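You operate a simulated robot arm through the tools that you are given. There is no shell and no other tool. Be economical: measure what you need, move in short steps, check, and stop when the job is done.

You are at the controls of a simulated robot arm. One attempt, no reset.

## Task
Tighten both motor terminal bolts to 2 N m, flange end first.
Fine: prove the supply dead first; the driver goes back in its dock; the isolator stays off.
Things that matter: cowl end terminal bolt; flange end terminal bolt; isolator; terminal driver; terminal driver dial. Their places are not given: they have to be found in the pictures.

Only the result counts: the job must be done as asked and must still hold three seconds after the hand-in. Knocking over, shifting, dropping, spilling or breaking anything else fails it.

## Robot
A 7-joint arm with a two-finger parallel gripper, fixed in place. Base frame: the origin is at the foot of the arm, x ahead of it, y to its left, z up; the work surface is at about z = 0.85. Units: m, degrees, N and s.
With the tool pointing down near the work surface it reaches from about 0.22 to 0.74 m from the base axis. Its first joint turns from -166.0 to 166.0 degrees. Payload 1.57 kg.
The tool frame sits at the grasp point between the pads (the TCP): z along the fingers, y along the line on which they close. The tips reach 0.03 m beyond it. The gripper opens to 0.11 m. The fingers are 0.024 m wide and 0.012 m thick; the gripper's body (0.048 by 0.112 m) begins 0.078 m behind the TCP.
Orientation is that of the tool frame in the base frame, as a unit quaternion [x, y, z, w]. With the fingers straight down and closing along the base's y, the tool's x points along the base's -x, its y along +y and its z along -z.

## Interface
- The arm moves only by the tool send_rows. Its argument "moves" is a list of rows, each a list of 3 entries, a list of its own where there are three numbers: the shift along the tool's x, y, z in cm, then the turn, a rotation vector about the tool's x, y, z in degrees, then the finger opening in cm, from 0 to 11. In form: [[[tx, ty, tz], [rx, ry, rz], claw], ...]. A call has 1 to 20 rows; each row shifts and turns the commanded pose from where the row before left it, along the tool's axes as they then stand. Rows are played at 5 a second. More than 0.05 m and 8.6 degrees between two rows, or a gripper value outside its range, and nothing of the call is played. Where a pose cannot be reached the arm comes as near as it can. A force on the tool above 40 N (or 10 N above the force at the start of the call, whichever is more), or a blocked arm, ends the call early, and 0.2 s more pass. Each finger travels about 0.045 m/s and halts on what it meets, pressing with about 43 N; the grip force reading is that of the motor and also rises with nothing between the fingers. The clock runs only during rows and for 0.2 s after the last one: add rows that do not move to give the fingers time. The reply holds the time, the measured pose of the TCP, the force on the tool along the base axes, the opening and the grip force, in the units named above and with some noise, with the torque about the TCP (base axes, N m) and any sound that the robot's microphone picked up.
- Cameras (640 x 400 px; columns grow to the right, rows downward): "scene" is fixed at [0.2222, 0.4983, 1.6815]; the picture's right is [-0.95, -0.32, 0.00], its down [-0.18, 0.53, -0.83] and it looks along [0.27, -0.78, -0.56] (base axes); focal length 372 px, centre (320, 200). "wrist" rides on the gripper at [0.07, 0.016, -0.141] in the tool frame; the picture's right is [-0.23, 0.97, 0.00], its down [-0.86, -0.20, -0.48] and it looks along [-0.47, -0.11, 0.88] (tool axes); focal length 222 px, centre (320, 200).
- snapshot(camera): a new picture of that camera. It takes no simulated time.
- slide_trunk(by): slides the trunk up (or, below 0, down) by that many m; the arm rides with it, the base frame stays. It gives what a move gives, with no picture.
- pixel_to_xyz(camera, pixels): for up to 12 pixels [column, row] of the newest picture of that camera ("zoom" is the newest enlarged one), the place [x, y, z] in the base frame of the surface seen there, good to about 0.003 m, but the place of the scene camera against the robot may be out by one fixed shift of up to 0.018 m in any direction. It takes no simulated time.
- close_up(camera, box): a new picture of the part [left, top, right, bottom] of that camera's present view, enlarged. It takes no simulated time.
- finish_job(): hands the job in; it is judged then, once.

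Keep the steps short. Do not move on a guess: measure, check each grasp and each placing, and mend mistakes. In all there are 80 turns and 38 pictures (those below and enlarged ones count). Leave the gripper open and the arm clear of the work at the hand-in unless told otherwise, and finish with a single line.

The tools are called after ">>>" as a command line: name --argument value ..., lists and objects as JSON in quotes. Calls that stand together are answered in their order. send_rows: Moves the arm, as the interface text tells. Its arguments: {"type":"object","properties":{"moves":{"type":"array"}},"required":["moves"]} The other tools are called the same way: slide_trunk (by) slides the trunk up or down; snapshot (camera) takes a picture; pixel_to_xyz (camera, pixels) gives the place of the surface under pixels of a picture; close_up (camera, box) takes an enlarged picture of a part of a camera's view; finish_job () hands the job in.

At the start:

```text
time: 0.0
tcp_pos: [0.2999, -0.2748, 1.2773]
ee_rot: [0.0, 1.0, 0.0, 0.0]
ft_force: [-0.7, -0.6, 0.5]
torque: [-0.02, -0.01, 0.01]
opening: 0.1101
grip_force: 0.1
trunk travel left (down, up): [-0.525, 0.065]
```

scene: 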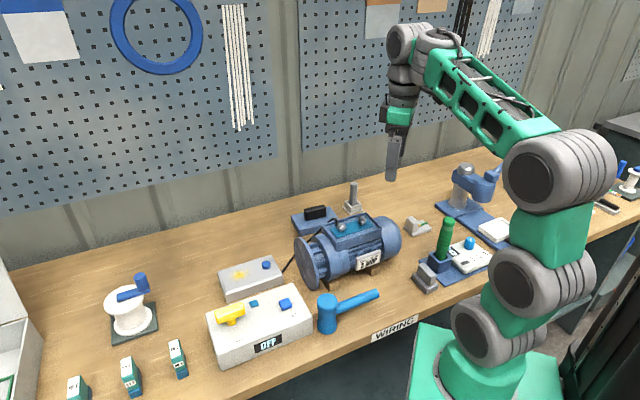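
wrist: 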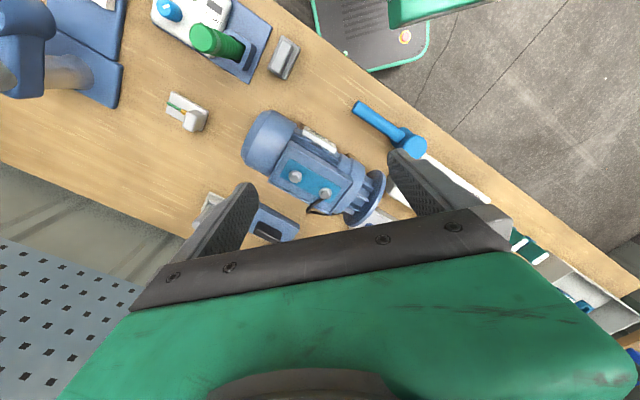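

I see the motor mid-bench, a grey box with an "OFF" label and yellow handle at about (255,325), and a green-handled driver in a dock at about (445,240). I'll enlarge these areas first.

>>> close_up --camera "scene" --box '[190, 240, 330, 370]'

>>> close_up --camera "scene" --box '[400, 200, 520, 300]'

>>> close_up --camera "scene" --box '[280, 170, 440, 300]'

```text
3.08 times, centred on (260, 305) of scene
```

zoom: 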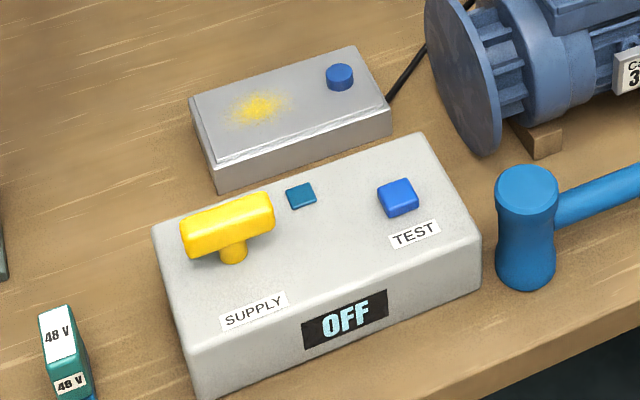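

```text
4.00 times, centred on (460, 250) of scene
```

zoom: 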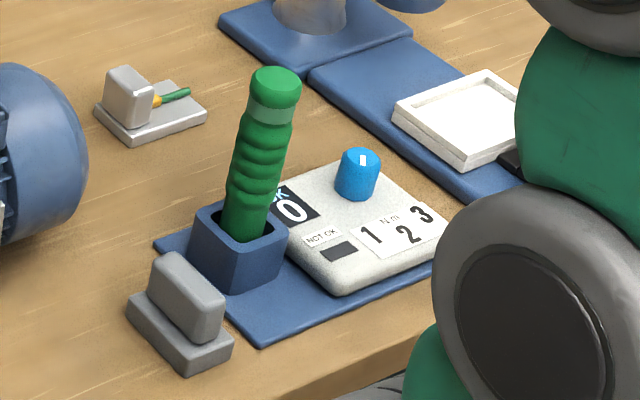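

```text
3.08 times, centred on (360, 235) of scene
```

zoom: 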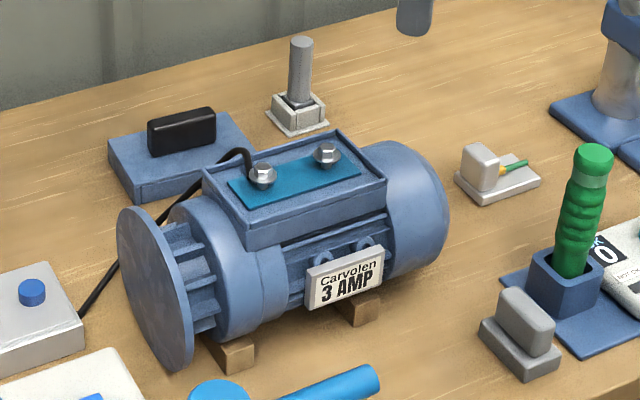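

The supply handle shows OFF, and there is a TEST button at scene about (285,303). The driver dial is the blue knob on the pad. Next I'll measure rough places from the wrist picture, whose frame is the robot's own, and the same features from the scene to get the scene shift.

>>> pixel_to_xyz --camera "wrist" --pixels '[[295, 177], [326, 193], [205, 38], [168, 10], [414, 145], [375, 212], [283, 57], [240, 48], [187, 112]]'

>>> pixel_to_xyz --camera "scene" --pixels '[[361, 219], [345, 226], [448, 222], [469, 243], [327, 301], [285, 303], [254, 303], [230, 314], [266, 265], [425, 275], [450, 268]]'

```text
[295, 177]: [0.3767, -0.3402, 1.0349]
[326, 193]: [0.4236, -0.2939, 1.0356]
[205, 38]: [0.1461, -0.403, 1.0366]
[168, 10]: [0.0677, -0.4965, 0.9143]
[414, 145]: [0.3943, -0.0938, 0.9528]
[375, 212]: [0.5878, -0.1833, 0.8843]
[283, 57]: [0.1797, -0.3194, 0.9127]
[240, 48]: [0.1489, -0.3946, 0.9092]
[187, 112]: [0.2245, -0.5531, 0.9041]
```

```text
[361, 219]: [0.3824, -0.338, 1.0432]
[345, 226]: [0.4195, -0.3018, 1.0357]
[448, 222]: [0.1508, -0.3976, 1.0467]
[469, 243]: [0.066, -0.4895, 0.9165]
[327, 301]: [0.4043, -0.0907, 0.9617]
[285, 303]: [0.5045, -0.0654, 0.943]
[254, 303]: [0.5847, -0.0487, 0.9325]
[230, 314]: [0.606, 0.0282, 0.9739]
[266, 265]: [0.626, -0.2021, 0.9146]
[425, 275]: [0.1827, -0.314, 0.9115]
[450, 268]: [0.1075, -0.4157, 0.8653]
```

The flange end bolt is near (0.42,-0.295,1.035) and the cowl end bolt near (0.377,-0.340,1.035). TEST is near (0.50,-0.068,0.935), and the scene shift is small, roughly (5,3,8) mm. Next I'll move high over the TEST button, closing the fingers.

>>> send_rows --moves '[[[-2.5, 2.5, 1], [0, 0, 0], 0], [[-2.5, 2.5, 1], [0, 0, 0], 0], [[-2.5, 2.5, 2], [0, 0, 0], 0], [[-2.5, 2.5, 2], [0, 0, 0], 0], [[-2.5, 2.5, 2], [0, 0, 0], 0], [[-2.5, 2.5, 2], [0, 0, 0], 0], [[-2.5, 2.5, 2], [0, 0, 0], 0], [[-2.5, 2.5, 2], [0, 0, 0], 0], [[0, 0, 0], [0, 0, 0], 0], [[0, 0, 0], [0, 0, 0], 0]]'

>>> snapshot --camera "wrist"

```text
time: 2.2
tcp_pos: [0.5008, -0.0771, 1.1326]
ee_rot: [0.0, 1.0, 0.0, 0.001]
ft_force: [-0.2, -0.4, -0.1]
torque: [0.0, -0.02, 0.0]
opening: 0.0
grip_force: 21.0
trunk travel left (down, up): [-0.525, 0.065]
```

```text
32 pictures are left
```

wrist: 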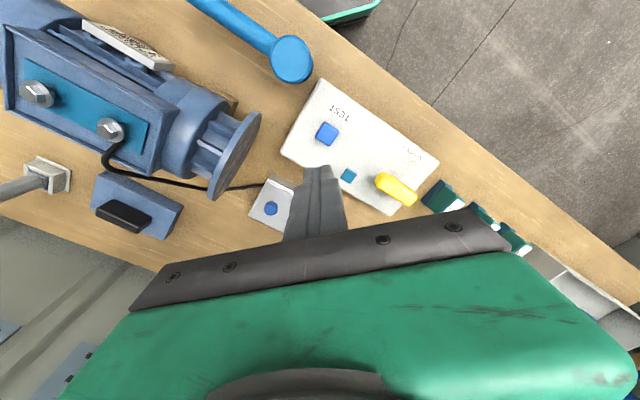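

I see the blue TEST button at (326,132), the lamp at (348,175), the yellow handle at (397,190) and the bolts at (37,93) and (110,129). I'll measure them.

>>> pixel_to_xyz --camera "wrist" --pixels '[[326, 131], [348, 175], [397, 190], [37, 91], [110, 128], [271, 208], [300, 140], [340, 115]]'

```text
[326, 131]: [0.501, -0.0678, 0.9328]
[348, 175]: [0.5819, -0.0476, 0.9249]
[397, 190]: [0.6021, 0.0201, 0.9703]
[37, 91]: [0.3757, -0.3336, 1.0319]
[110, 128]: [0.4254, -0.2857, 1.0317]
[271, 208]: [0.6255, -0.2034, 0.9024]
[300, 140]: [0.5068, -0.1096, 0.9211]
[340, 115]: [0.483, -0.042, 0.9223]
```

The TEST button top is at (0.501,-0.068,0.933), so contact comes at TCP z about 0.963. I'll descend to just above it.

>>> send_rows --moves '[[[0, 0.9, 4], [0, 0, 0], 0], [[0, 0, 4], [0, 0, 0], 0], [[0, 0, 4], [0, 0, 0], 0], [[0, 0, 3], [0, 0, 0], 0], [[0, 0, 0], [0, 0, 0], 0]]'

```text
time: 3.4
tcp_pos: [0.5009, -0.0663, 0.9864]
ee_rot: [0.0, 1.0, 0.001, 0.0]
ft_force: [-0.9, -0.8, 0.0]
torque: [-0.01, -0.01, -0.02]
opening: 0.0002
grip_force: 21.1
trunk travel left (down, up): [-0.525, 0.065]
```

The arm is at z 0.986, so I'll press gently by steps to about 0.958 and hold.

>>> send_rows --moves '[[[0, 0, 1], [0, 0, 0], 0], [[0, 0, 0.8], [0, 0, 0], 0], [[0, 0, 0.5], [0, 0, 0], 0], [[0, 0, 0.3], [0, 0, 0], 0], [[0, 0, 0.2], [0, 0, 0], 0], [[0, 0, 0.0], [0, 0, 0], 0], [[0, 0, 0.0], [0, 0, 0], 0]]'

>>> close_up --camera "scene" --box '[190, 240, 330, 370]'

```text
time: 5.0
tcp_pos: [0.5012, -0.0658, 0.9585]
ee_rot: [-0.001, 1.0, 0.001, 0.0]
ft_force: [1.7, -0.2, 2.1]
torque: [0.0, 0.01, 0.04]
opening: 0.0
grip_force: 21.2
trunk travel left (down, up): [-0.525, 0.065]
heard: click
```

```text
3.08 times, centred on (260, 305) of scene
```

zoom: 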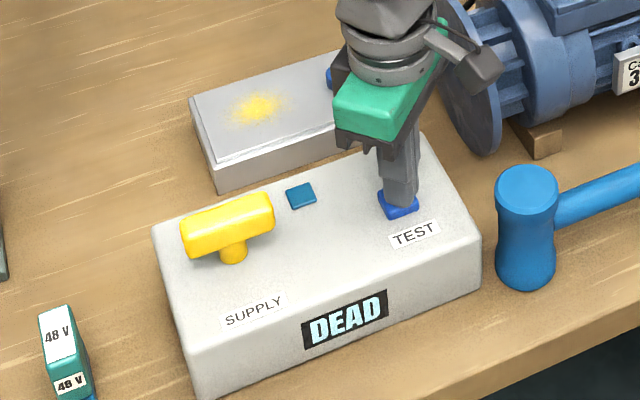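

The click was heard and the display reads DEAD, so the supply is proven. I'll lift clear and measure the blue press near the dial before going there.

>>> send_rows --moves '[[[0, 0, -2], [0, 0, 0], 0], [[0, 0, -4], [0, 0, 0], 0], [[0, 0, -4], [0, 0, 0], 0], [[0, 0, -4], [0, 0, 0], 0], [[0, 0, -4], [0, 0, 0], 0], [[0, 0, -4], [0, 0, 0], 0], [[0, 0, 0], [0, 0, 0], 0]]'

>>> snapshot --camera "scene"

>>> pixel_to_xyz --camera "scene" --pixels '[[463, 168], [485, 178], [493, 168], [463, 185], [353, 187], [430, 110]]'

```text
time: 6.6
tcp_pos: [0.5008, -0.0672, 1.1788]
ee_rot: [0.0, 1.0, 0.0, 0.0]
ft_force: [-0.3, 0.6, 0.7]
torque: [0.0, 0.02, -0.02]
opening: 0.0
grip_force: 21.4
trunk travel left (down, up): [-0.525, 0.065]
```

```text
30 pictures are left
```

scene: 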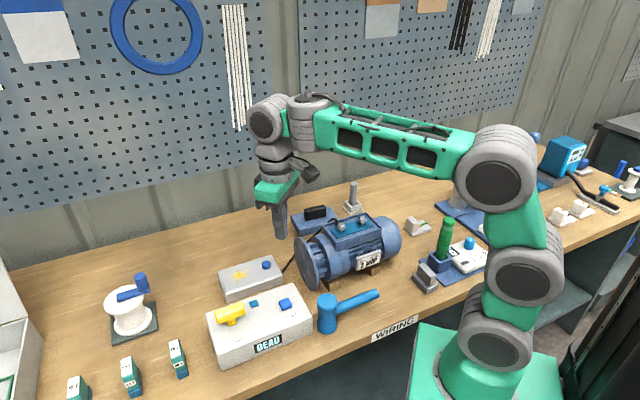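

```text
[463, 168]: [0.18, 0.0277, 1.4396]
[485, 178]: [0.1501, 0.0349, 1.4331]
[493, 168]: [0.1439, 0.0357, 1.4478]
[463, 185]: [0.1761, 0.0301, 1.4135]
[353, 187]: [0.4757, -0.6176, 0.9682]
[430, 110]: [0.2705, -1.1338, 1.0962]
```

Nothing stands above about 1.06 on the way. I'll travel at z 1.18 toward the dial in rows of about 4.2 cm.

>>> send_rows --moves '[[[3.1, -3, 0], [0, 0, 0], 0], [[3.1, -3, 0], [0, 0, 0], 0], [[3.1, -3, 0], [0, 0, 0], 0], [[3.1, -3, 0], [0, 0, 0], 0], [[3.1, -3, 0], [0, 0, 0], 0], [[3.1, -3, 0], [0, 0, 0], 0], [[3.1, -3, 0], [0, 0, 0], 0], [[3.1, -3, 0], [0, 0, 0], 0], [[3.1, -3, 0], [0, 0, 0], 0], [[3.1, -3, 0], [0, 0, 0], 0], [[3.1, -3, 0], [0, 0, 0], 0], [[3.1, -3, 0], [0, 0, 0], 0], [[3.1, -3, 0], [0, 0, 0], 0], [[0, 0, 0], [0, 0, 0], 0]]'

>>> snapshot --camera "wrist"

```text
time: 9.6
tcp_pos: [0.0965, -0.4564, 1.1826]
ee_rot: [0.0, 1.0, 0.0, 0.0]
ft_force: [0.3, 0.2, -0.7]
torque: [-0.01, 0.03, -0.01]
opening: 0.0
grip_force: 21.4
trunk travel left (down, up): [-0.525, 0.065]
```

```text
29 pictures are left
```

wrist: 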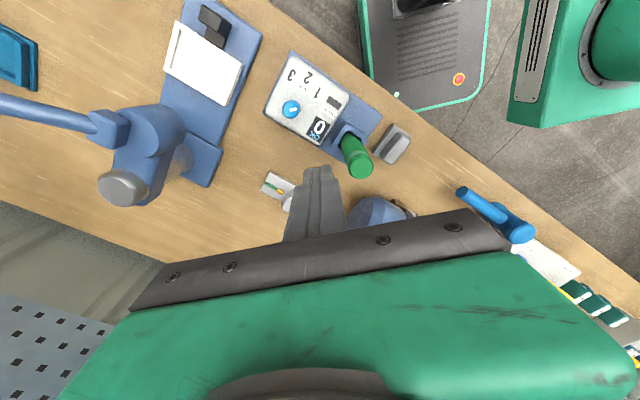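

>>> close_up --camera "wrist" --box '[250, 40, 410, 190]'

>>> pixel_to_xyz --camera "wrist" --pixels '[[291, 108], [362, 166], [349, 143], [345, 138], [396, 135], [123, 187], [318, 88], [305, 76], [290, 75], [300, 120]]'

```text
2.67 times, centred on (330, 115) of wrist
```

zoom: 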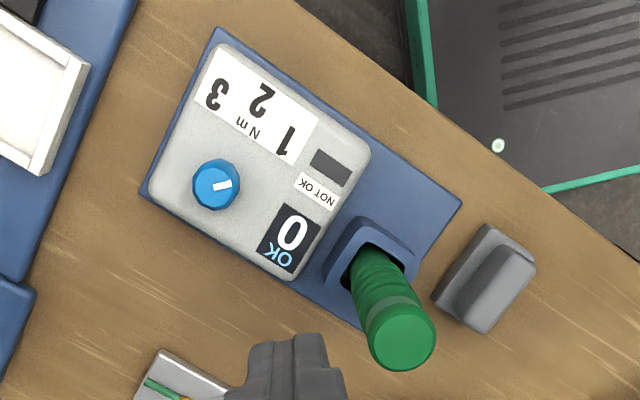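

```text
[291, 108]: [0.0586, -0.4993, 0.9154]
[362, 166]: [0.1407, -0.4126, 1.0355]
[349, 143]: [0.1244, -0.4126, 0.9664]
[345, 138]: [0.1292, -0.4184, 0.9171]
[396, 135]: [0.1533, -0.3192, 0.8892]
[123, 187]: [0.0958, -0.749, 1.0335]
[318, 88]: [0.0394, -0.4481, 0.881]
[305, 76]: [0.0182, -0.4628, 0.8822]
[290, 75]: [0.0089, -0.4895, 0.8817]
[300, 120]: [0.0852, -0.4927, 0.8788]
```

The dial knob centre is near (0.060,-0.499), with its top at 0.915. Its pointer points toward base +y (about 88°). The marks 1/2/3 sit at about 112°, 139° and 169°, so the pointer is at 0 and needs about 51° counterclockwise. I'll go above the knob with the fingers opening to 6 cm, pre-turned +24°, and look closer.

>>> send_rows --moves '[[[3.7, -4.3, 0], [0, 0, 0], 6], [[0, 0, 3], [0, 0, 8], 6], [[0, 0, 3], [0, 0, 8], 6], [[0, 0, 4], [0, 0, 8], 6], [[0, 0, 4], [0, 0, 0], 6], [[0, 0, 0], [0, 0, 0], 6], [[0, 0, 0], [0, 0, 0], 6]]'

>>> close_up --camera "wrist" --box '[200, 60, 440, 210]'

```text
refused: row 1 steps farther than a row can; nothing moved
```

```text
2.67 times, centred on (320, 135) of wrist
```

zoom: 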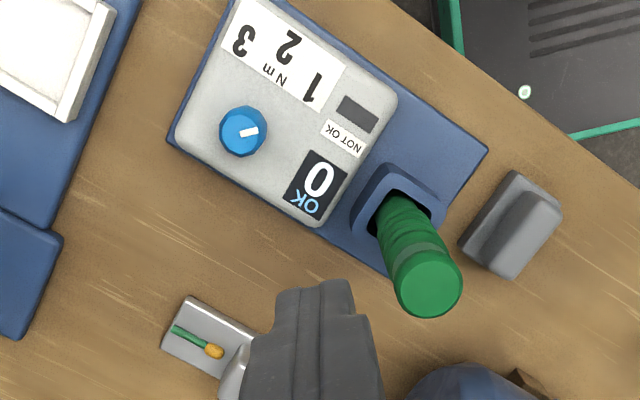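

The first row was too long a step, so I'll split it.

>>> send_rows --moves '[[[1.85, -2.15, 0], [0, 0, 0], 6], [[1.8, -2.15, 0], [0, 0, 0], 6], [[0, 0, 3], [0, 0, 8], 6], [[0, 0, 3], [0, 0, 8], 6], [[0, 0, 4], [0, 0, 8], 6], [[0, 0, 4], [0, 0, 0], 6], [[0, 0, 0], [0, 0, 0], 6], [[0, 0, 0], [0, 0, 0], 6]]'

>>> close_up --camera "wrist" --box '[200, 60, 440, 210]'

```text
time: 11.4
tcp_pos: [0.0611, -0.4994, 1.0362]
ee_rot: [0.208, 0.978, 0.0, 0.001]
ft_force: [0.0, 0.1, 0.7]
torque: [0.0, 0.03, -0.04]
opening: 0.06
grip_force: 0.1
trunk travel left (down, up): [-0.525, 0.065]
```

```text
2.67 times, centred on (320, 135) of wrist
```

zoom: 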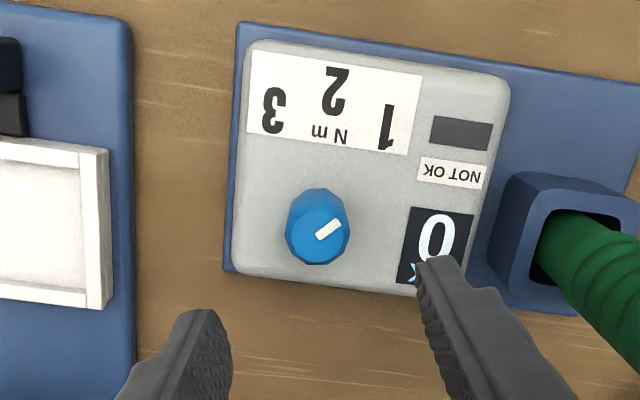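

The knob's face centre is near zoom (318,231), and the mark runs from about (317,237) to (341,222). I'll measure the knob, mark and numerals.

>>> pixel_to_xyz --camera "zoom" --pixels '[[318, 231], [319, 236], [340, 222], [292, 231], [345, 228], [318, 258], [318, 207], [387, 127], [336, 90], [272, 110], [318, 280]]'

```text
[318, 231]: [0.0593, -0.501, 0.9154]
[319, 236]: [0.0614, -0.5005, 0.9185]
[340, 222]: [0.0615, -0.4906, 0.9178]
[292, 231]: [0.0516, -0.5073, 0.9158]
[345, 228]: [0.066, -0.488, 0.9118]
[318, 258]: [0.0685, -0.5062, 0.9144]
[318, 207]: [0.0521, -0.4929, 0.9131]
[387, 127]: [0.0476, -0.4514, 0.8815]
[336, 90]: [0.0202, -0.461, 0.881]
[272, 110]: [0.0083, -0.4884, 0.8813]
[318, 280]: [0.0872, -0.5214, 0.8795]
```

The knob centre is (0.060,-0.4995) and its pointer is at 90°, while "2" is at about 136°. The TCP is already above it, so I'll descend 11.6 cm and then close.

>>> send_rows --moves '[[[0, 0, 4], [0, 0, 0], 6], [[0, 0, 4], [0, 0, 0], 6], [[0, 0, 2.5], [0, 0, 0], 6], [[0, 0, 1], [0, 0, 0], 6], [[0, 0, 0.0], [0, 0, 0], 6]]'

```text
time: 12.6
tcp_pos: [0.0611, -0.497, 0.923]
ee_rot: [0.208, 0.978, 0.0, 0.0]
ft_force: [-0.6, -0.4, -0.1]
torque: [0.01, -0.01, -0.01]
opening: 0.06
grip_force: 0.1
trunk travel left (down, up): [-0.525, 0.065]
```

It is clear of contact. I'll correct 2 mm toward -y, lower 5 mm more and close on the knob.

>>> send_rows --moves '[[[-0.1, -0.2, 0.5], [0, 0, 0], 6], [[0, 0, 0], [0, 0, 0], 4.5], [[0, 0, 0], [0, 0, 0], 3.5], [[0, 0, 0], [0, 0, 0], 2.5], [[0, 0, 0], [0, 0, 0], 2], [[0, 0, 0], [0, 0, 0], 2]]'

```text
time: 14.0
tcp_pos: [0.0608, -0.5012, 0.9188]
ee_rot: [0.208, 0.978, -0.001, 0.0]
ft_force: [-2.0, -5.9, -0.8]
torque: [0.16, -0.23, 0.0]
opening: 0.0296
grip_force: 34.7
trunk travel left (down, up): [-0.525, 0.065]
```

The knob is held at 29.6 mm. I'll turn it counterclockwise by 46° (−46° about tool z).

>>> send_rows --moves '[[[0, 0, 0], [0, 0, -6], 2], [[0, 0, 0], [0, 0, -8], 2], [[0, 0, 0], [0, 0, -8], 2], [[0, 0, 0], [0, 0, -8], 2], [[0, 0, 0], [0, 0, -8], 2], [[0, 0, 0], [0, 0, -8], 2], [[0, 0, 0], [0, 0, 0], 2], [[0, 0, 0], [0, 0, 0], 2]]'

>>> close_up --camera "scene" --box '[400, 200, 520, 300]'

```text
time: 15.8
tcp_pos: [0.0604, -0.5016, 0.9176]
ee_rot: [-0.192, 0.981, 0.0, 0.0]
ft_force: [-5.8, -0.6, -4.4]
torque: [-0.52, 0.03, 0.03]
opening: 0.0295
grip_force: 39.1
trunk travel left (down, up): [-0.525, 0.065]
```

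```text
4.00 times, centred on (460, 250) of scene
```

zoom: 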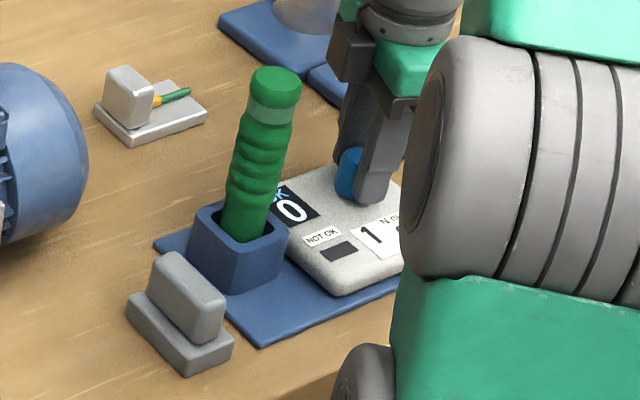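

The tool turned 46°. I'll open, lift 11 cm and read the dial.

>>> send_rows --moves '[[[0, 0, 0], [0, 0, 0], 6], [[0, 0, 0], [0, 0, 0], 6], [[0, 0, 0], [0, 0, 0], 6], [[0, 0, -3], [0, 0, 0], 6], [[0, 0, -4], [0, 0, 0], 6], [[0, 0, -4], [0, 0, 0], 6], [[0, 0, 0], [0, 0, 0], 6]]'

>>> close_up --camera "wrist" --box '[200, 60, 440, 210]'

```text
time: 17.4
tcp_pos: [0.0607, -0.4999, 1.0306]
ee_rot: [-0.19, 0.982, 0.001, 0.0]
ft_force: [0.2, -0.7, 0.7]
torque: [0.01, -0.01, 0.01]
opening: 0.0601
grip_force: 0.2
trunk travel left (down, up): [-0.525, 0.065]
```

```text
2.67 times, centred on (320, 135) of wrist
```

zoom: 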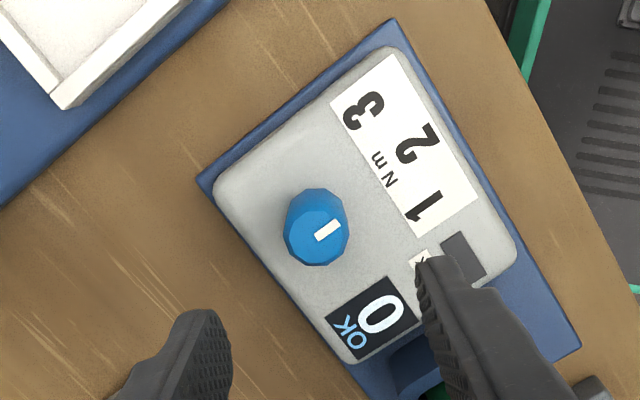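

The mark turned with the tool and now points between 1 and 2, nearer 2. I'll measure it precisely.

>>> pixel_to_xyz --camera "zoom" --pixels '[[317, 237], [340, 222], [316, 231], [316, 207], [316, 257], [291, 231], [344, 231], [424, 207], [417, 144], [363, 112]]'

```text
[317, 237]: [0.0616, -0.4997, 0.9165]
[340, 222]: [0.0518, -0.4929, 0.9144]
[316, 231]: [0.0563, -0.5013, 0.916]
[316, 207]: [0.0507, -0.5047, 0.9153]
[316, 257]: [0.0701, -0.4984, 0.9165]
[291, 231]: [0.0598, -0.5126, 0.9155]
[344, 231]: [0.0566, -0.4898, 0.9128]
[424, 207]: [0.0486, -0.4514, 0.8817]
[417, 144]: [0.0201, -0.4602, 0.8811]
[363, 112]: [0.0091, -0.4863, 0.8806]
```

The pointer comes out at about 135° against "2" at 135°. A tighter close-up will confirm it.

>>> close_up --camera "wrist" --box '[280, 95, 380, 160]'

```text
6.15 times, centred on (330, 128) of wrist
```

zoom: 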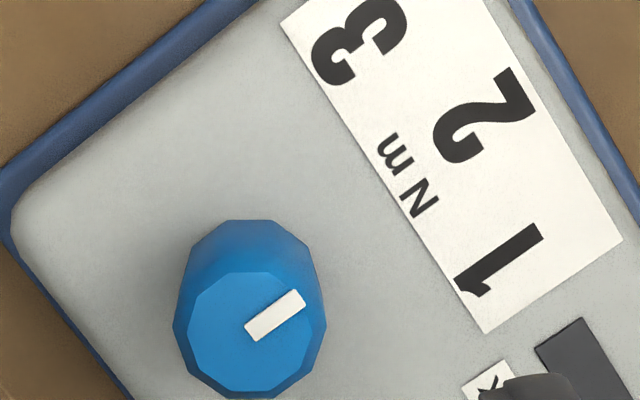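

The mark is parallel to the pad's side edge (34°) and points at the "2", so the dial is set to 2. Next I'll go up and over the driver handle near (0.143,-0.405).

>>> send_rows --moves '[[[0, 0, -4], [0, 0, 0], 6], [[0, 0, -4], [0, 0, 0], 6], [[0, 0, -4], [0, 0, 0], 6], [[-3.7, 1.9, 0], [0, 0, 0], 6], [[-3.7, 1.9, 0], [0, 0, 0], 6], [[-3.7, 1.9, 0], [0, 0, 0], 6], [[0, 0, 0], [0, 0, 0], 6]]'

>>> snapshot --camera "wrist"

```text
time: 19.0
tcp_pos: [0.1424, -0.4056, 1.1487]
ee_rot: [-0.191, 0.982, 0.0, 0.0]
ft_force: [-0.6, 0.0, 0.2]
torque: [-0.03, 0.03, 0.01]
opening: 0.0601
grip_force: 0.0
trunk travel left (down, up): [-0.525, 0.065]
```

```text
22 pictures are left
```

wrist: 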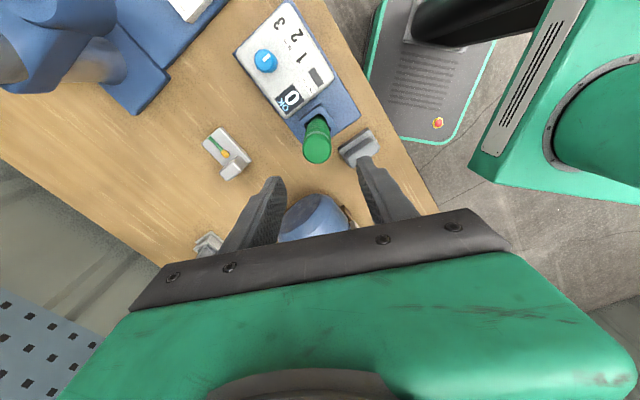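

>>> pixel_to_xyz --camera "wrist" --pixels '[[317, 150], [305, 150], [329, 150], [317, 138], [317, 160], [320, 122], [303, 125], [328, 108]]'

>>> close_up --camera "wrist" --box '[270, 80, 370, 175]'

```text
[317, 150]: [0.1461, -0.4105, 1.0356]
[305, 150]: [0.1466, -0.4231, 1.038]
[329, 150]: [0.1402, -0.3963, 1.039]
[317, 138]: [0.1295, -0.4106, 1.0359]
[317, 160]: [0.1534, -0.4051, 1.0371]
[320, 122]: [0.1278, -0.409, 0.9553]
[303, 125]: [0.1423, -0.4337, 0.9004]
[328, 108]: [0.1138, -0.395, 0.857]
```

```text
4.21 times, centred on (320, 128) of wrist
```

zoom: 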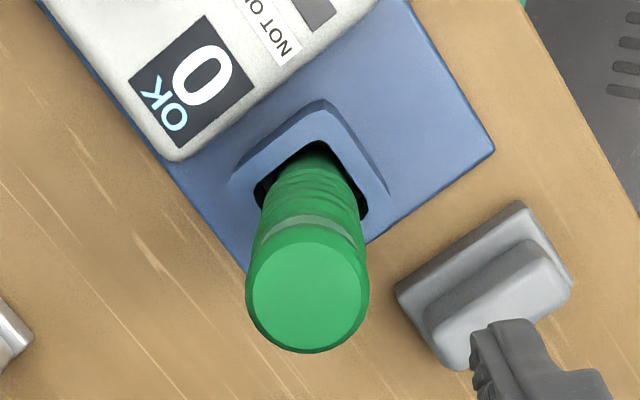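

The handle top centre is about (0.143,-0.4095,1.036), 28 mm across and upright. I'll centre over it, pre-turn the wrist counterclockwise for tightening room, and come down to just above the handle.

>>> send_rows --moves '[[[0.1, -0.4, 0], [0, 0, -8], 6], [[0, 0, 0], [0, 0, -8], 6], [[0, 0, 0], [0, 0, -8], 6], [[0, 0, 0], [0, 0, -8], 6], [[0, 0, 3], [0, 0, -6], 6], [[0, 0, 4], [0, 0, 0], 6], [[0, 0, 0], [0, 0, 0], 6]]'

>>> snapshot --camera "wrist"

```text
time: 20.6
tcp_pos: [0.1445, -0.4118, 1.0781]
ee_rot: [-0.5, 0.866, -0.001, 0.0]
ft_force: [-0.7, -0.7, -0.1]
torque: [0.01, 0.02, -0.01]
opening: 0.0598
grip_force: 0.0
trunk travel left (down, up): [-0.525, 0.065]
```

```text
20 pictures are left
```

wrist: 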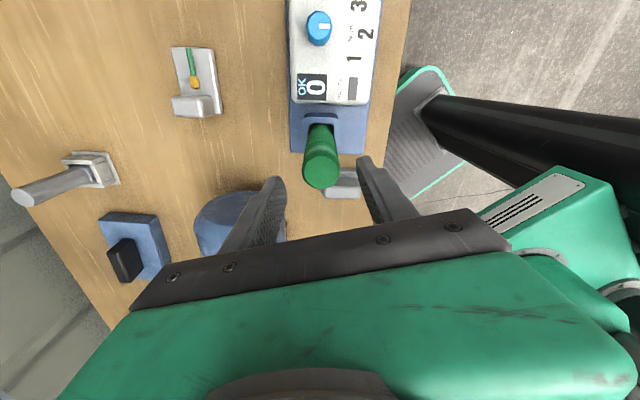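

The handle is centred between the fingers at (321,172). I'll descend to about 0.995 and grip.

>>> send_rows --moves '[[[0, 0, 4], [0, 0, 0], 6], [[0, 0, 4], [0, 0, 0], 6], [[0, 0, 0.3], [0, 0, 0], 6], [[0, 0, 0], [0, 0, 0], 4.5], [[0, 0, 0], [0, 0, 0], 3.5], [[0, 0, 0], [0, 0, 0], 2.5], [[0, 0, 0], [0, 0, 0], 1.5], [[0, 0, 0], [0, 0, 0], 1.5]]'

```text
time: 22.4
tcp_pos: [0.1431, -0.4113, 0.9935]
ee_rot: [-0.5, 0.866, 0.0, 0.0]
ft_force: [-0.9, 0.5, 0.4]
torque: [0.0, 0.1, -0.02]
opening: 0.0341
grip_force: 39.9
trunk travel left (down, up): [-0.525, 0.065]
```

The handle is gripped at 34 mm with no side force; the dock pose to remember is TCP (0.143,-0.411,0.9935) at -60°. I'll lift straight up 18 cm and look.

>>> send_rows --moves '[[[0, 0, -1], [0, 0, 0], 1.5], [[0, 0, -2], [0, 0, 0], 1.5], [[0, 0, -3], [0, 0, 0], 1.5], [[0, 0, -4], [0, 0, 0], 1.5], [[0, 0, -4], [0, 0, 0], 1.5], [[0, 0, -4], [0, 0, 0], 1.5], [[0, 0, 0], [0, 0, 0], 1.5]]'

>>> snapshot --camera "scene"

>>> close_up --camera "scene" --box '[380, 130, 520, 290]'

```text
time: 24.0
tcp_pos: [0.1422, -0.4114, 1.1792]
ee_rot: [-0.5, 0.866, 0.0, 0.001]
ft_force: [0.4, 0.5, -3.5]
torque: [0.01, 0.01, -0.01]
opening: 0.034
grip_force: 41.4
trunk travel left (down, up): [-0.525, 0.065]
```

```text
19 pictures are left
```

scene: 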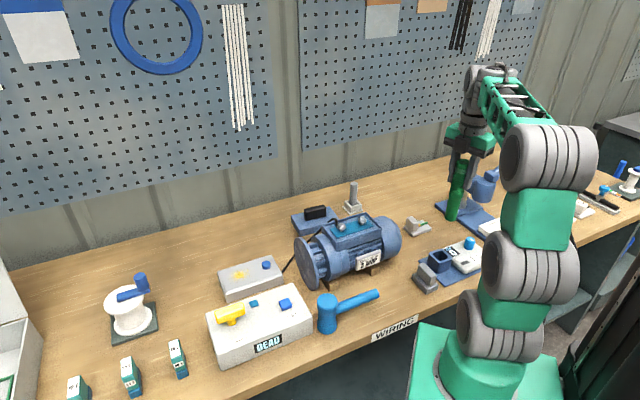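

```text
2.50 times, centred on (450, 210) of scene
```

zoom: 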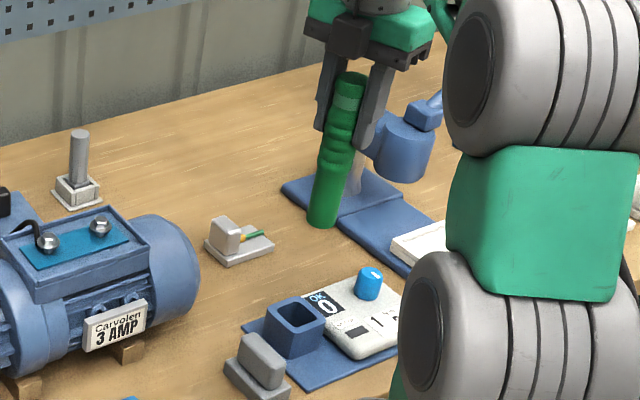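

The driver is held upright and lifted clear. I'll measure its bottom end and its side for tilt and length.

>>> pixel_to_xyz --camera "zoom" --pixels '[[322, 222], [312, 218], [334, 220], [326, 190], [335, 150], [345, 100], [349, 76], [45, 240], [101, 226], [296, 312]]'

```text
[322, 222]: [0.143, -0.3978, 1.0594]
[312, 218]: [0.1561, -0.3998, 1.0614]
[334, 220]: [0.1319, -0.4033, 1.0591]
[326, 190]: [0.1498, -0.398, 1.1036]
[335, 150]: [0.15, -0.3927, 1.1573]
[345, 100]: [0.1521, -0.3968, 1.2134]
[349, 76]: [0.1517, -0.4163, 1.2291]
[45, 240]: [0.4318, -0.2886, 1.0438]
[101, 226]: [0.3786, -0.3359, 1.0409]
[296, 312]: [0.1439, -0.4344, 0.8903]
```

The driver bottom is about 13.2 cm below the TCP. I'll rise to z 1.24 and move beside the bolts, to about (0.47,-0.354), to measure them with the wrist camera.

>>> send_rows --moves '[[[0, 0, -3], [0, 0, 0], 1.5], [[0, 0, -3], [0, 0, 0], 1.5], [[-2.67, -3.21, 0], [0, 0, 0], 1.5], [[-2.67, -3.21, 0], [0, 0, 0], 1.5], [[-2.67, -3.21, 0], [0, 0, 0], 1.5], [[-2.67, -3.21, 0], [0, 0, 0], 1.5], [[-2.67, -3.21, 0], [0, 0, 0], 1.5], [[-2.67, -3.21, 0], [0, 0, 0], 1.5], [[-2.67, -3.21, 0], [0, 0, 0], 1.5], [[-2.67, -3.21, 0], [0, 0, 0], 1.5], [[0, 0, 0], [0, 0, 0], 1.5]]'

>>> snapshot --camera "wrist"

```text
time: 26.4
tcp_pos: [0.4722, -0.3562, 1.2357]
ee_rot: [-0.499, 0.866, 0.0, 0.0]
ft_force: [0.0, 0.1, -3.7]
torque: [-0.01, 0.01, -0.01]
opening: 0.0342
grip_force: 41.8
trunk travel left (down, up): [-0.525, 0.065]
```

```text
17 pictures are left
```

wrist: 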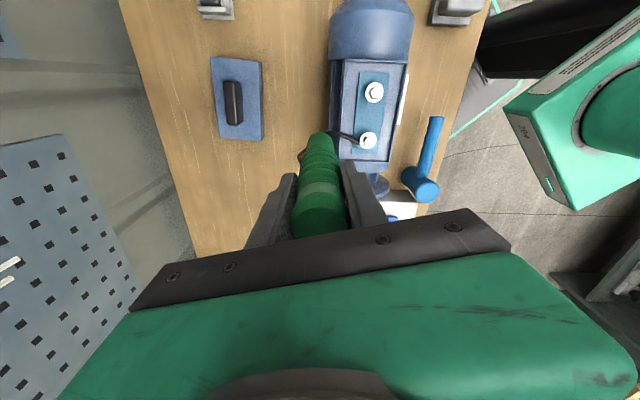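

The bolts are visible at about (374,91), cowl end, and (367,140), flange end with the cable lead. I'll zoom in.

>>> close_up --camera "wrist" --box '[300, 65, 440, 160]'

```text
4.21 times, centred on (370, 112) of wrist
```

zoom: 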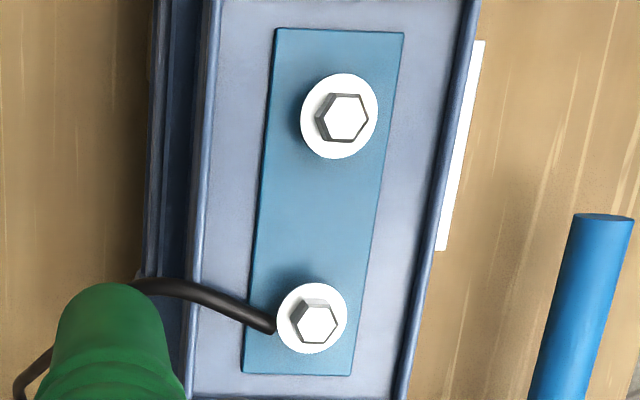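

>>> pixel_to_xyz --camera "zoom" --pixels '[[346, 117], [345, 112], [350, 124], [340, 118], [318, 323], [312, 323], [325, 323], [318, 316], [318, 330], [340, 145], [300, 345], [320, 220]]'

```text
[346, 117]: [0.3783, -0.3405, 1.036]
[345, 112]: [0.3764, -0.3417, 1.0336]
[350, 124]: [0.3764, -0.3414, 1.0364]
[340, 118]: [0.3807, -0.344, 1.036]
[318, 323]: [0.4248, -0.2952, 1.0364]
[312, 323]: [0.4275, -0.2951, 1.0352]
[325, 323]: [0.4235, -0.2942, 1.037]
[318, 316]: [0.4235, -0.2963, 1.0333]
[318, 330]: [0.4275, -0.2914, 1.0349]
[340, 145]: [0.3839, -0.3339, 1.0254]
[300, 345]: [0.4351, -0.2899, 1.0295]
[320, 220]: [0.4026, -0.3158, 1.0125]
```

The flange bolt head centre is (0.4253,-0.2944) and the cowl head is (0.3775,-0.342), both with tops at 1.036. I'll move over the flange bolt and stop about 8 mm above it.

>>> send_rows --moves '[[[-1.5, 3.6, 0], [0, 0, 0], 1.5], [[-1.53, 3.57, 0], [0, 0, 0], 1.5], [[0, 0, 2.5], [0, 0, 0], 1.5], [[0, 0, 2.5], [0, 0, 0], 1.5], [[0, 0, 0], [0, 0, 0], 1.5], [[0, 0, 0], [0, 0, 0], 1.5]]'

>>> close_up --camera "scene" --box '[300, 150, 400, 250]'

```text
time: 27.8
tcp_pos: [0.4261, -0.2928, 1.1852]
ee_rot: [-0.5, 0.866, 0.0, 0.0]
ft_force: [0.6, -0.2, -3.9]
torque: [0.01, -0.01, 0.01]
opening: 0.034
grip_force: 42.2
trunk travel left (down, up): [-0.525, 0.065]
```

```text
4.00 times, centred on (350, 200) of scene
```

zoom: 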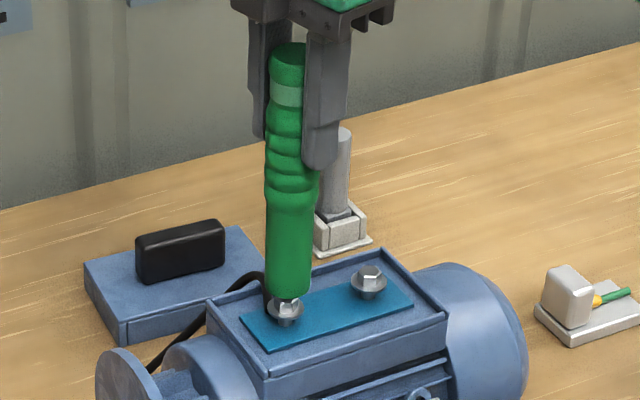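

The driver is aligned above the flange bolt. I'll lower gently until contact or seating.

>>> send_rows --moves '[[[-0.1, -0.1, 1], [0, 0, 0], 1.5], [[0, 0, 0.5], [0, 0, 0], 1.5], [[0, 0, 0.4], [0, 0, 0], 1.5], [[0, 0, 0.4], [0, 0, 0], 1.5], [[0, 0, 0], [0, 0, 0], 1.5], [[0, 0, 0], [0, 0, 0], 1.5]]'

```text
time: 28.9
tcp_pos: [0.428, -0.2923, 1.1711]
ee_rot: [-0.5, 0.866, -0.009, 0.003]
ft_force: [-4.6, 3.7, 19.8]
torque: [0.47, 0.85, 0.0]
opening: 0.0339
grip_force: 41.5
trunk travel left (down, up): [-0.525, 0.065]
stopped in row 5: the force on the tool passed its limit at 42 N (the readings are from after the stop); the commanded pose is now the measured one
```

It contacted at TCP z 1.171 with 20 N left, and the moments suggest the driver is a little to +x. I'll back off 5 mm and look closely.

>>> send_rows --moves '[[[0, 0, -0.5], [0, 0, 0], 1.5], [[0, 0, 0], [0, 0, 0], 1.5]]'

>>> close_up --camera "scene" --box '[320, 190, 380, 240]'

>>> close_up --camera "wrist" --box '[260, 90, 380, 190]'

```text
time: 29.5
tcp_pos: [0.4286, -0.2929, 1.1727]
ee_rot: [-0.5, 0.866, -0.005, 0.002]
ft_force: [-0.7, 2.6, 2.4]
torque: [0.2, 0.02, 0.01]
opening: 0.0344
grip_force: 41.6
trunk travel left (down, up): [-0.525, 0.065]
```

```text
8.00 times, centred on (350, 215) of scene
```

zoom: 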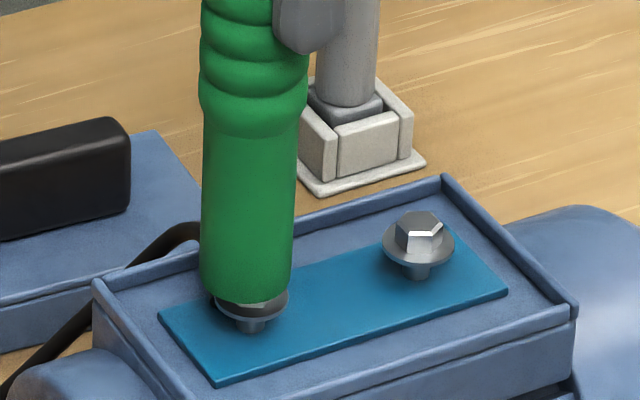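

```text
4.00 times, centred on (320, 140) of wrist
```

zoom: 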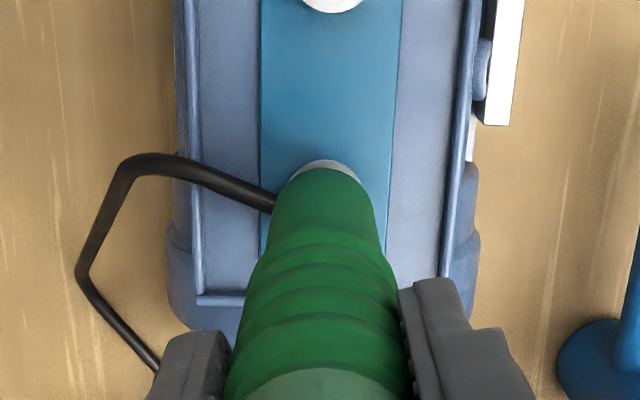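

The bolt stands proud of the plate (loose). The driver end is just over the head but about 1.5–2 mm to +x, partly from a 0.6° tilt left by the contact. I'll lift 6 mm, correct tilt and offset, and come down gently again.

>>> send_rows --moves '[[[0, 0, -0.6], [0, 0, 0], 1.5], [[0.05, 0.05, 0], [-0.8, 0, 0], 1.5], [[0, 0, 0], [0, 0, 0], 1.5]]'

```text
time: 30.3
tcp_pos: [0.4281, -0.2931, 1.1788]
ee_rot: [-0.499, 0.866, 0.0, -0.001]
ft_force: [-0.3, 0.4, -5.0]
torque: [0.01, 0.01, 0.0]
opening: 0.0338
grip_force: 42.3
trunk travel left (down, up): [-0.525, 0.065]
```

The tool is upright again with no contact. I'll shift 2.5 mm to the measured bolt centre and lower in small steps.

>>> send_rows --moves '[[[0.2, 0.15, 0.3], [0, 0, 0], 1.5], [[0, 0, 0.3], [0, 0, 0], 1.5], [[0, 0, 0.2], [0, 0, 0], 1.5], [[0, 0, 0], [0, 0, 0], 1.5]]'

```text
time: 31.3
tcp_pos: [0.4259, -0.2939, 1.1708]
ee_rot: [-0.5, 0.866, 0.0, -0.002]
ft_force: [0.0, 0.1, -4.4]
torque: [0.02, -0.01, 0.0]
opening: 0.0343
grip_force: 41.6
trunk travel left (down, up): [-0.525, 0.065]
```

At 1.1708 there is no contact yet, which is better than before. I'll continue down in 2 mm steps.

>>> send_rows --moves '[[[0, 0, 0.2], [0, 0, 0], 1.5], [[0, 0, 0.2], [0, 0, 0], 1.5], [[0, 0, 0.2], [0, 0, 0], 1.5], [[0, 0, 0.2], [0, 0, 0], 1.5]]'

```text
time: 32.3
tcp_pos: [0.4251, -0.2936, 1.1621]
ee_rot: [-0.5, 0.866, 0.0, -0.002]
ft_force: [-0.2, 0.0, -2.6]
torque: [0.02, 0.12, 0.02]
opening: 0.0341
grip_force: 41.6
trunk travel left (down, up): [-0.525, 0.065]
```

It slid down over the head to 1.162 with light contact. I'll start turning clockwise (+ about tool z) with a slight downward follow.

>>> send_rows --moves '[[[0, 0, 0.1], [0, 0, 6], 1.5], [[0, 0, 0.1], [0, 0, 8], 1.5], [[0, 0, 0], [0, 0, 8], 1.5], [[0, 0, 0], [0, 0, 8], 1.5], [[0, 0, 0], [0, 0, 8], 1.5], [[0, 0, 0], [0, 0, 0], 1.5]]'

>>> close_up --camera "scene" --box '[300, 180, 490, 300]'

```text
time: 33.7
tcp_pos: [0.4258, -0.2932, 1.1608]
ee_rot: [-0.19, 0.982, 0.001, -0.002]
ft_force: [0.1, -0.1, -3.9]
torque: [0.02, 0.01, 0.0]
opening: 0.0338
grip_force: 41.7
trunk travel left (down, up): [-0.525, 0.065]
```

```text
3.33 times, centred on (395, 240) of scene
```

zoom: 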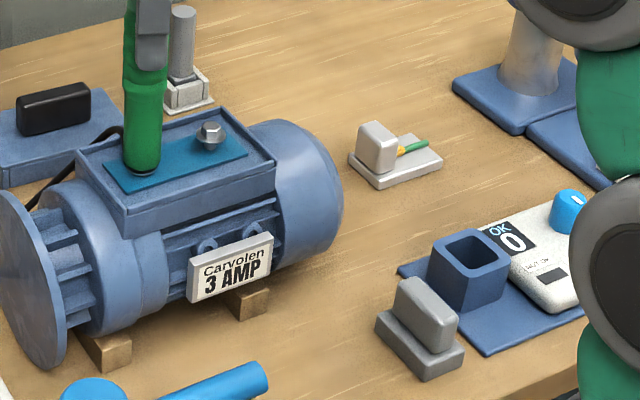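

The driver is over the head and the turn met almost no torque. I'll continue clockwise with a small downward follow, watching force and torque.

>>> send_rows --moves '[[[0, 0, 0.1], [0, 0, 8], 1.5], [[0, 0, 0.1], [0, 0, 8], 1.5], [[0, 0, 0.1], [0, 0, 8], 1.5], [[0, 0, 0.1], [0, 0, 8], 1.5], [[0, 0, 0.1], [0, 0, 8], 1.5], [[0, 0, 0], [0, 0, 0], 1.5]]'

```text
time: 35.1
tcp_pos: [0.4258, -0.2951, 1.155]
ee_rot: [0.157, 0.988, -0.001, -0.001]
ft_force: [0.3, -0.1, -4.6]
torque: [0.02, -0.02, 0.0]
opening: 0.0343
grip_force: 41.7
trunk travel left (down, up): [-0.525, 0.065]
```

Still no resistance at z 1.155. I'll keep turning and following.

>>> send_rows --moves '[[[0, 0, 0.1], [0, 0, 8], 1.5], [[0, 0, 0.1], [0, 0, 8], 1.5], [[0, 0, 0.1], [0, 0, 8], 1.5], [[0, 0, 0.1], [0, 0, 8], 1.5], [[0, 0, 0.1], [0, 0, 8], 1.5], [[0, 0, 0.1], [0, 0, 8], 1.5], [[0, 0, 0], [0, 0, 0], 1.5]]'

```text
time: 36.7
tcp_pos: [0.4246, -0.2929, 1.1504]
ee_rot: [0.545, 0.838, -0.001, 0.0]
ft_force: [-0.1, 2.7, 2.4]
torque: [0.3, -0.04, 0.01]
opening: 0.0341
grip_force: 41.9
trunk travel left (down, up): [-0.525, 0.065]
```

There is light axial contact (about 6 N) at 1.150, and the wrist is at +66°. I'll keep turning without pushing further.

>>> send_rows --moves '[[[0, 0, 0], [0, 0, 8], 1.5], [[0, 0, 0], [0, 0, 8], 1.5], [[0, 0, 0], [0, 0, 8], 1.5], [[0, 0, 0], [0, 0, 8], 1.5], [[0, 0, 0], [0, 0, 8], 1.5], [[0, 0, 0], [0, 0, 0], 1.5]]'

>>> close_up --camera "scene" --box '[300, 180, 490, 300]'

```text
time: 38.1
tcp_pos: [0.4248, -0.2932, 1.1506]
ee_rot: [0.799, 0.601, -0.001, 0.0]
ft_force: [1.1, 4.1, 4.9]
torque: [0.63, -0.16, 0.05]
opening: 0.0342
grip_force: 41.1
trunk travel left (down, up): [-0.525, 0.065]
```

```text
3.33 times, centred on (395, 240) of scene
```

zoom: 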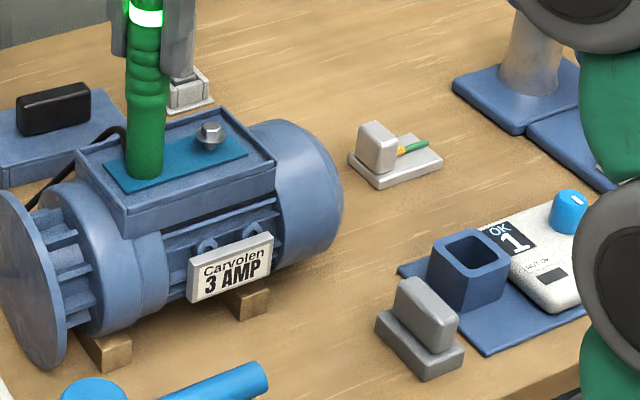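

The driver's ring is lit and the display reads "OK 1", so the flange bolt is at torque. I'll lift straight off and then wind the wrist back.

>>> send_rows --moves '[[[0, 0, -1], [0, 0, 0], 1.5], [[0, 0, -2], [0, 0, 0], 1.5], [[0, 0, -3], [0, 0, 0], 1.5], [[0, 0, -1.5], [0, 0, 0], 1.5], [[0, 0, 0], [0, 0, -8], 1.5], [[0, 0, 0], [0, 0, -8], 1.5], [[0, 0, 0], [0, 0, -8], 1.5], [[0, 0, 0], [0, 0, -8], 1.5], [[0, 0, 0], [0, 0, -8], 1.5], [[0, 0, 0], [0, 0, -8], 1.5], [[0, 0, 0], [0, 0, -8], 1.5], [[0, 0, 0], [0, 0, -8], 1.5], [[0, 0, 0], [0, 0, -8], 1.5], [[0, 0, 0], [0, 0, -8], 1.5], [[0, 0, 0], [0, 0, 0], 1.5]]'

```text
time: 41.3
tcp_pos: [0.425, -0.2935, 1.2259]
ee_rot: [0.224, 0.974, -0.001, 0.0]
ft_force: [0.4, -0.4, -4.8]
torque: [-0.07, 0.01, -0.03]
opening: 0.0338
grip_force: 42.0
trunk travel left (down, up): [-0.525, 0.065]
```

The wrist is now at +26°. I'll turn back 86° more to -60°.

>>> send_rows --moves '[[[0, 0, 0], [0, 0, -8], 1.5], [[0, 0, 0], [0, 0, -8], 1.5], [[0, 0, 0], [0, 0, -8], 1.5], [[0, 0, 0], [0, 0, -8], 1.5], [[0, 0, 0], [0, 0, -8], 1.5], [[0, 0, 0], [0, 0, -8], 1.5], [[0, 0, 0], [0, 0, -8], 1.5], [[0, 0, 0], [0, 0, -8], 1.5], [[0, 0, 0], [0, 0, -8], 1.5], [[0, 0, 0], [0, 0, -8], 1.5], [[0, 0, 0], [0, 0, -6], 1.5], [[0, 0, 0], [0, 0, 0], 1.5]]'

>>> close_up --camera "scene" --box '[300, 140, 420, 250]'

```text
time: 43.9
tcp_pos: [0.4246, -0.294, 1.226]
ee_rot: [-0.501, 0.865, 0.0, -0.002]
ft_force: [0.1, -0.1, -3.3]
torque: [0.02, 0.01, 0.0]
opening: 0.0341
grip_force: 41.7
trunk travel left (down, up): [-0.525, 0.065]
```

```text
3.64 times, centred on (360, 195) of scene
```

zoom: 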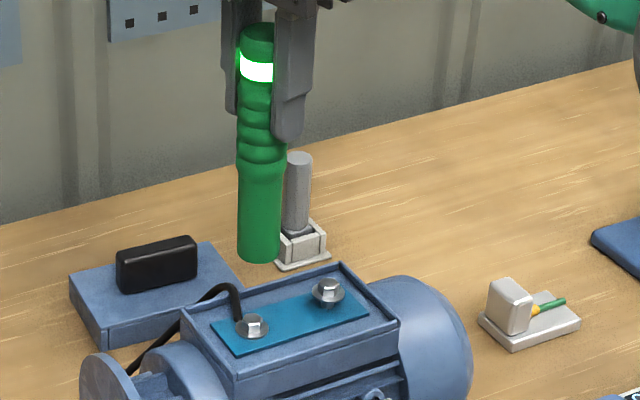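

The flange bolt is now down against the plate. I'll move over the cowl end bolt to (0.3775,-0.3415) and lower to just above it.

>>> send_rows --moves '[[[3.24, 0.86, 0], [0, 0, 0], 1.5], [[3.24, 0.86, 0], [0, 0, 0], 1.5], [[0, 0, 2], [0, 0, 0], 1.5], [[0, 0, 2], [0, 0, 0], 1.5], [[0, 0, 0], [0, 0, 0], 1.5], [[0, 0, 0], [0, 0, 0], 1.5]]'

>>> close_up --camera "scene" --box '[320, 180, 400, 240]'

```text
time: 45.3
tcp_pos: [0.3763, -0.3426, 1.1854]
ee_rot: [-0.5, 0.866, 0.0, -0.001]
ft_force: [-0.1, -0.5, -4.2]
torque: [0.01, 0.01, 0.02]
opening: 0.0342
grip_force: 41.6
trunk travel left (down, up): [-0.525, 0.065]
```

```text
6.67 times, centred on (360, 210) of scene
```

zoom: 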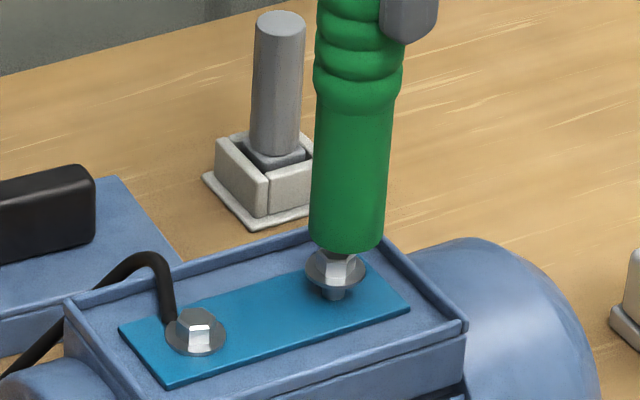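

The driver end (centre x≈346) is about 2–3 mm to the right of the bolt head (x≈337), so I'll shift about 2.5 mm to +x/+y. Then I'll lower in small steps.

>>> send_rows --moves '[[[-0.2, -0.15, 0.5], [0, 0, 0], 1.5], [[0, 0, 0.3], [0, 0, 0], 1.5], [[0, 0, 0.3], [0, 0, 0], 1.5], [[0, 0, 0.2], [0, 0, 0], 1.5], [[0, 0, 0.2], [0, 0, 0], 1.5], [[0, 0, 0], [0, 0, 0], 1.5]]'

```text
time: 46.7
tcp_pos: [0.3793, -0.3415, 1.1702]
ee_rot: [-0.501, 0.866, 0.0, -0.001]
ft_force: [-0.1, -0.5, -4.6]
torque: [-0.02, 0.01, 0.01]
opening: 0.0339
grip_force: 41.5
trunk travel left (down, up): [-0.525, 0.065]
```

There is no contact at 1.170, so I'll continue down to about 1.162.

>>> send_rows --moves '[[[0, 0, 0.2], [0, 0, 0], 1.5], [[0, 0, 0.2], [0, 0, 0], 1.5], [[0, 0, 0.2], [0, 0, 0], 1.5], [[0, 0, 0.2], [0, 0, 0], 1.5], [[0, 0, 0], [0, 0, 0], 1.5]]'

```text
time: 47.9
tcp_pos: [0.3799, -0.3403, 1.1618]
ee_rot: [-0.5, 0.866, 0.0, -0.001]
ft_force: [-2.6, -1.2, -1.4]
torque: [-0.16, 0.36, -0.01]
opening: 0.0339
grip_force: 41.9
trunk travel left (down, up): [-0.525, 0.065]
```

It seated at 1.162 with a slight side load toward -x. I'll relieve 1 mm and turn clockwise with the same follow as before.

>>> send_rows --moves '[[[0.05, 0.09, 0], [0, 0, 0], 1.5], [[0, 0, 0.1], [0, 0, 8], 1.5], [[0, 0, 0.1], [0, 0, 8], 1.5], [[0, 0, 0], [0, 0, 8], 1.5], [[0, 0, 0], [0, 0, 8], 1.5], [[0, 0, 0], [0, 0, 8], 1.5], [[0, 0, 0.1], [0, 0, 8], 1.5], [[0, 0, 0.1], [0, 0, 8], 1.5], [[0, 0, 0.1], [0, 0, 8], 1.5], [[0, 0, 0.1], [0, 0, 8], 1.5], [[0, 0, 0.1], [0, 0, 8], 1.5], [[0, 0, 0], [0, 0, 0], 1.5]]'

```text
time: 50.5
tcp_pos: [0.3794, -0.3396, 1.1554]
ee_rot: [0.174, 0.985, 0.0, -0.001]
ft_force: [-0.2, 0.0, -4.7]
torque: [-0.02, -0.05, 0.0]
opening: 0.034
grip_force: 41.7
trunk travel left (down, up): [-0.525, 0.065]
```

It behaves the same as the first bolt. I'll carry on to about +68° with the follow.

>>> send_rows --moves '[[[0, 0, 0.1], [0, 0, 8], 1.5], [[0, 0, 0.1], [0, 0, 8], 1.5], [[0, 0, 0.1], [0, 0, 8], 1.5], [[0, 0, 0.1], [0, 0, 8], 1.5], [[0, 0, 0.1], [0, 0, 8], 1.5], [[0, 0, 0.1], [0, 0, 8], 1.5], [[0, 0, 0], [0, 0, 0], 1.5]]'

```text
time: 52.1
tcp_pos: [0.3796, -0.3422, 1.1499]
ee_rot: [0.56, 0.828, -0.001, 0.0]
ft_force: [0.4, -3.8, 3.8]
torque: [-0.55, -0.04, 0.0]
opening: 0.0337
grip_force: 41.8
trunk travel left (down, up): [-0.525, 0.065]
```

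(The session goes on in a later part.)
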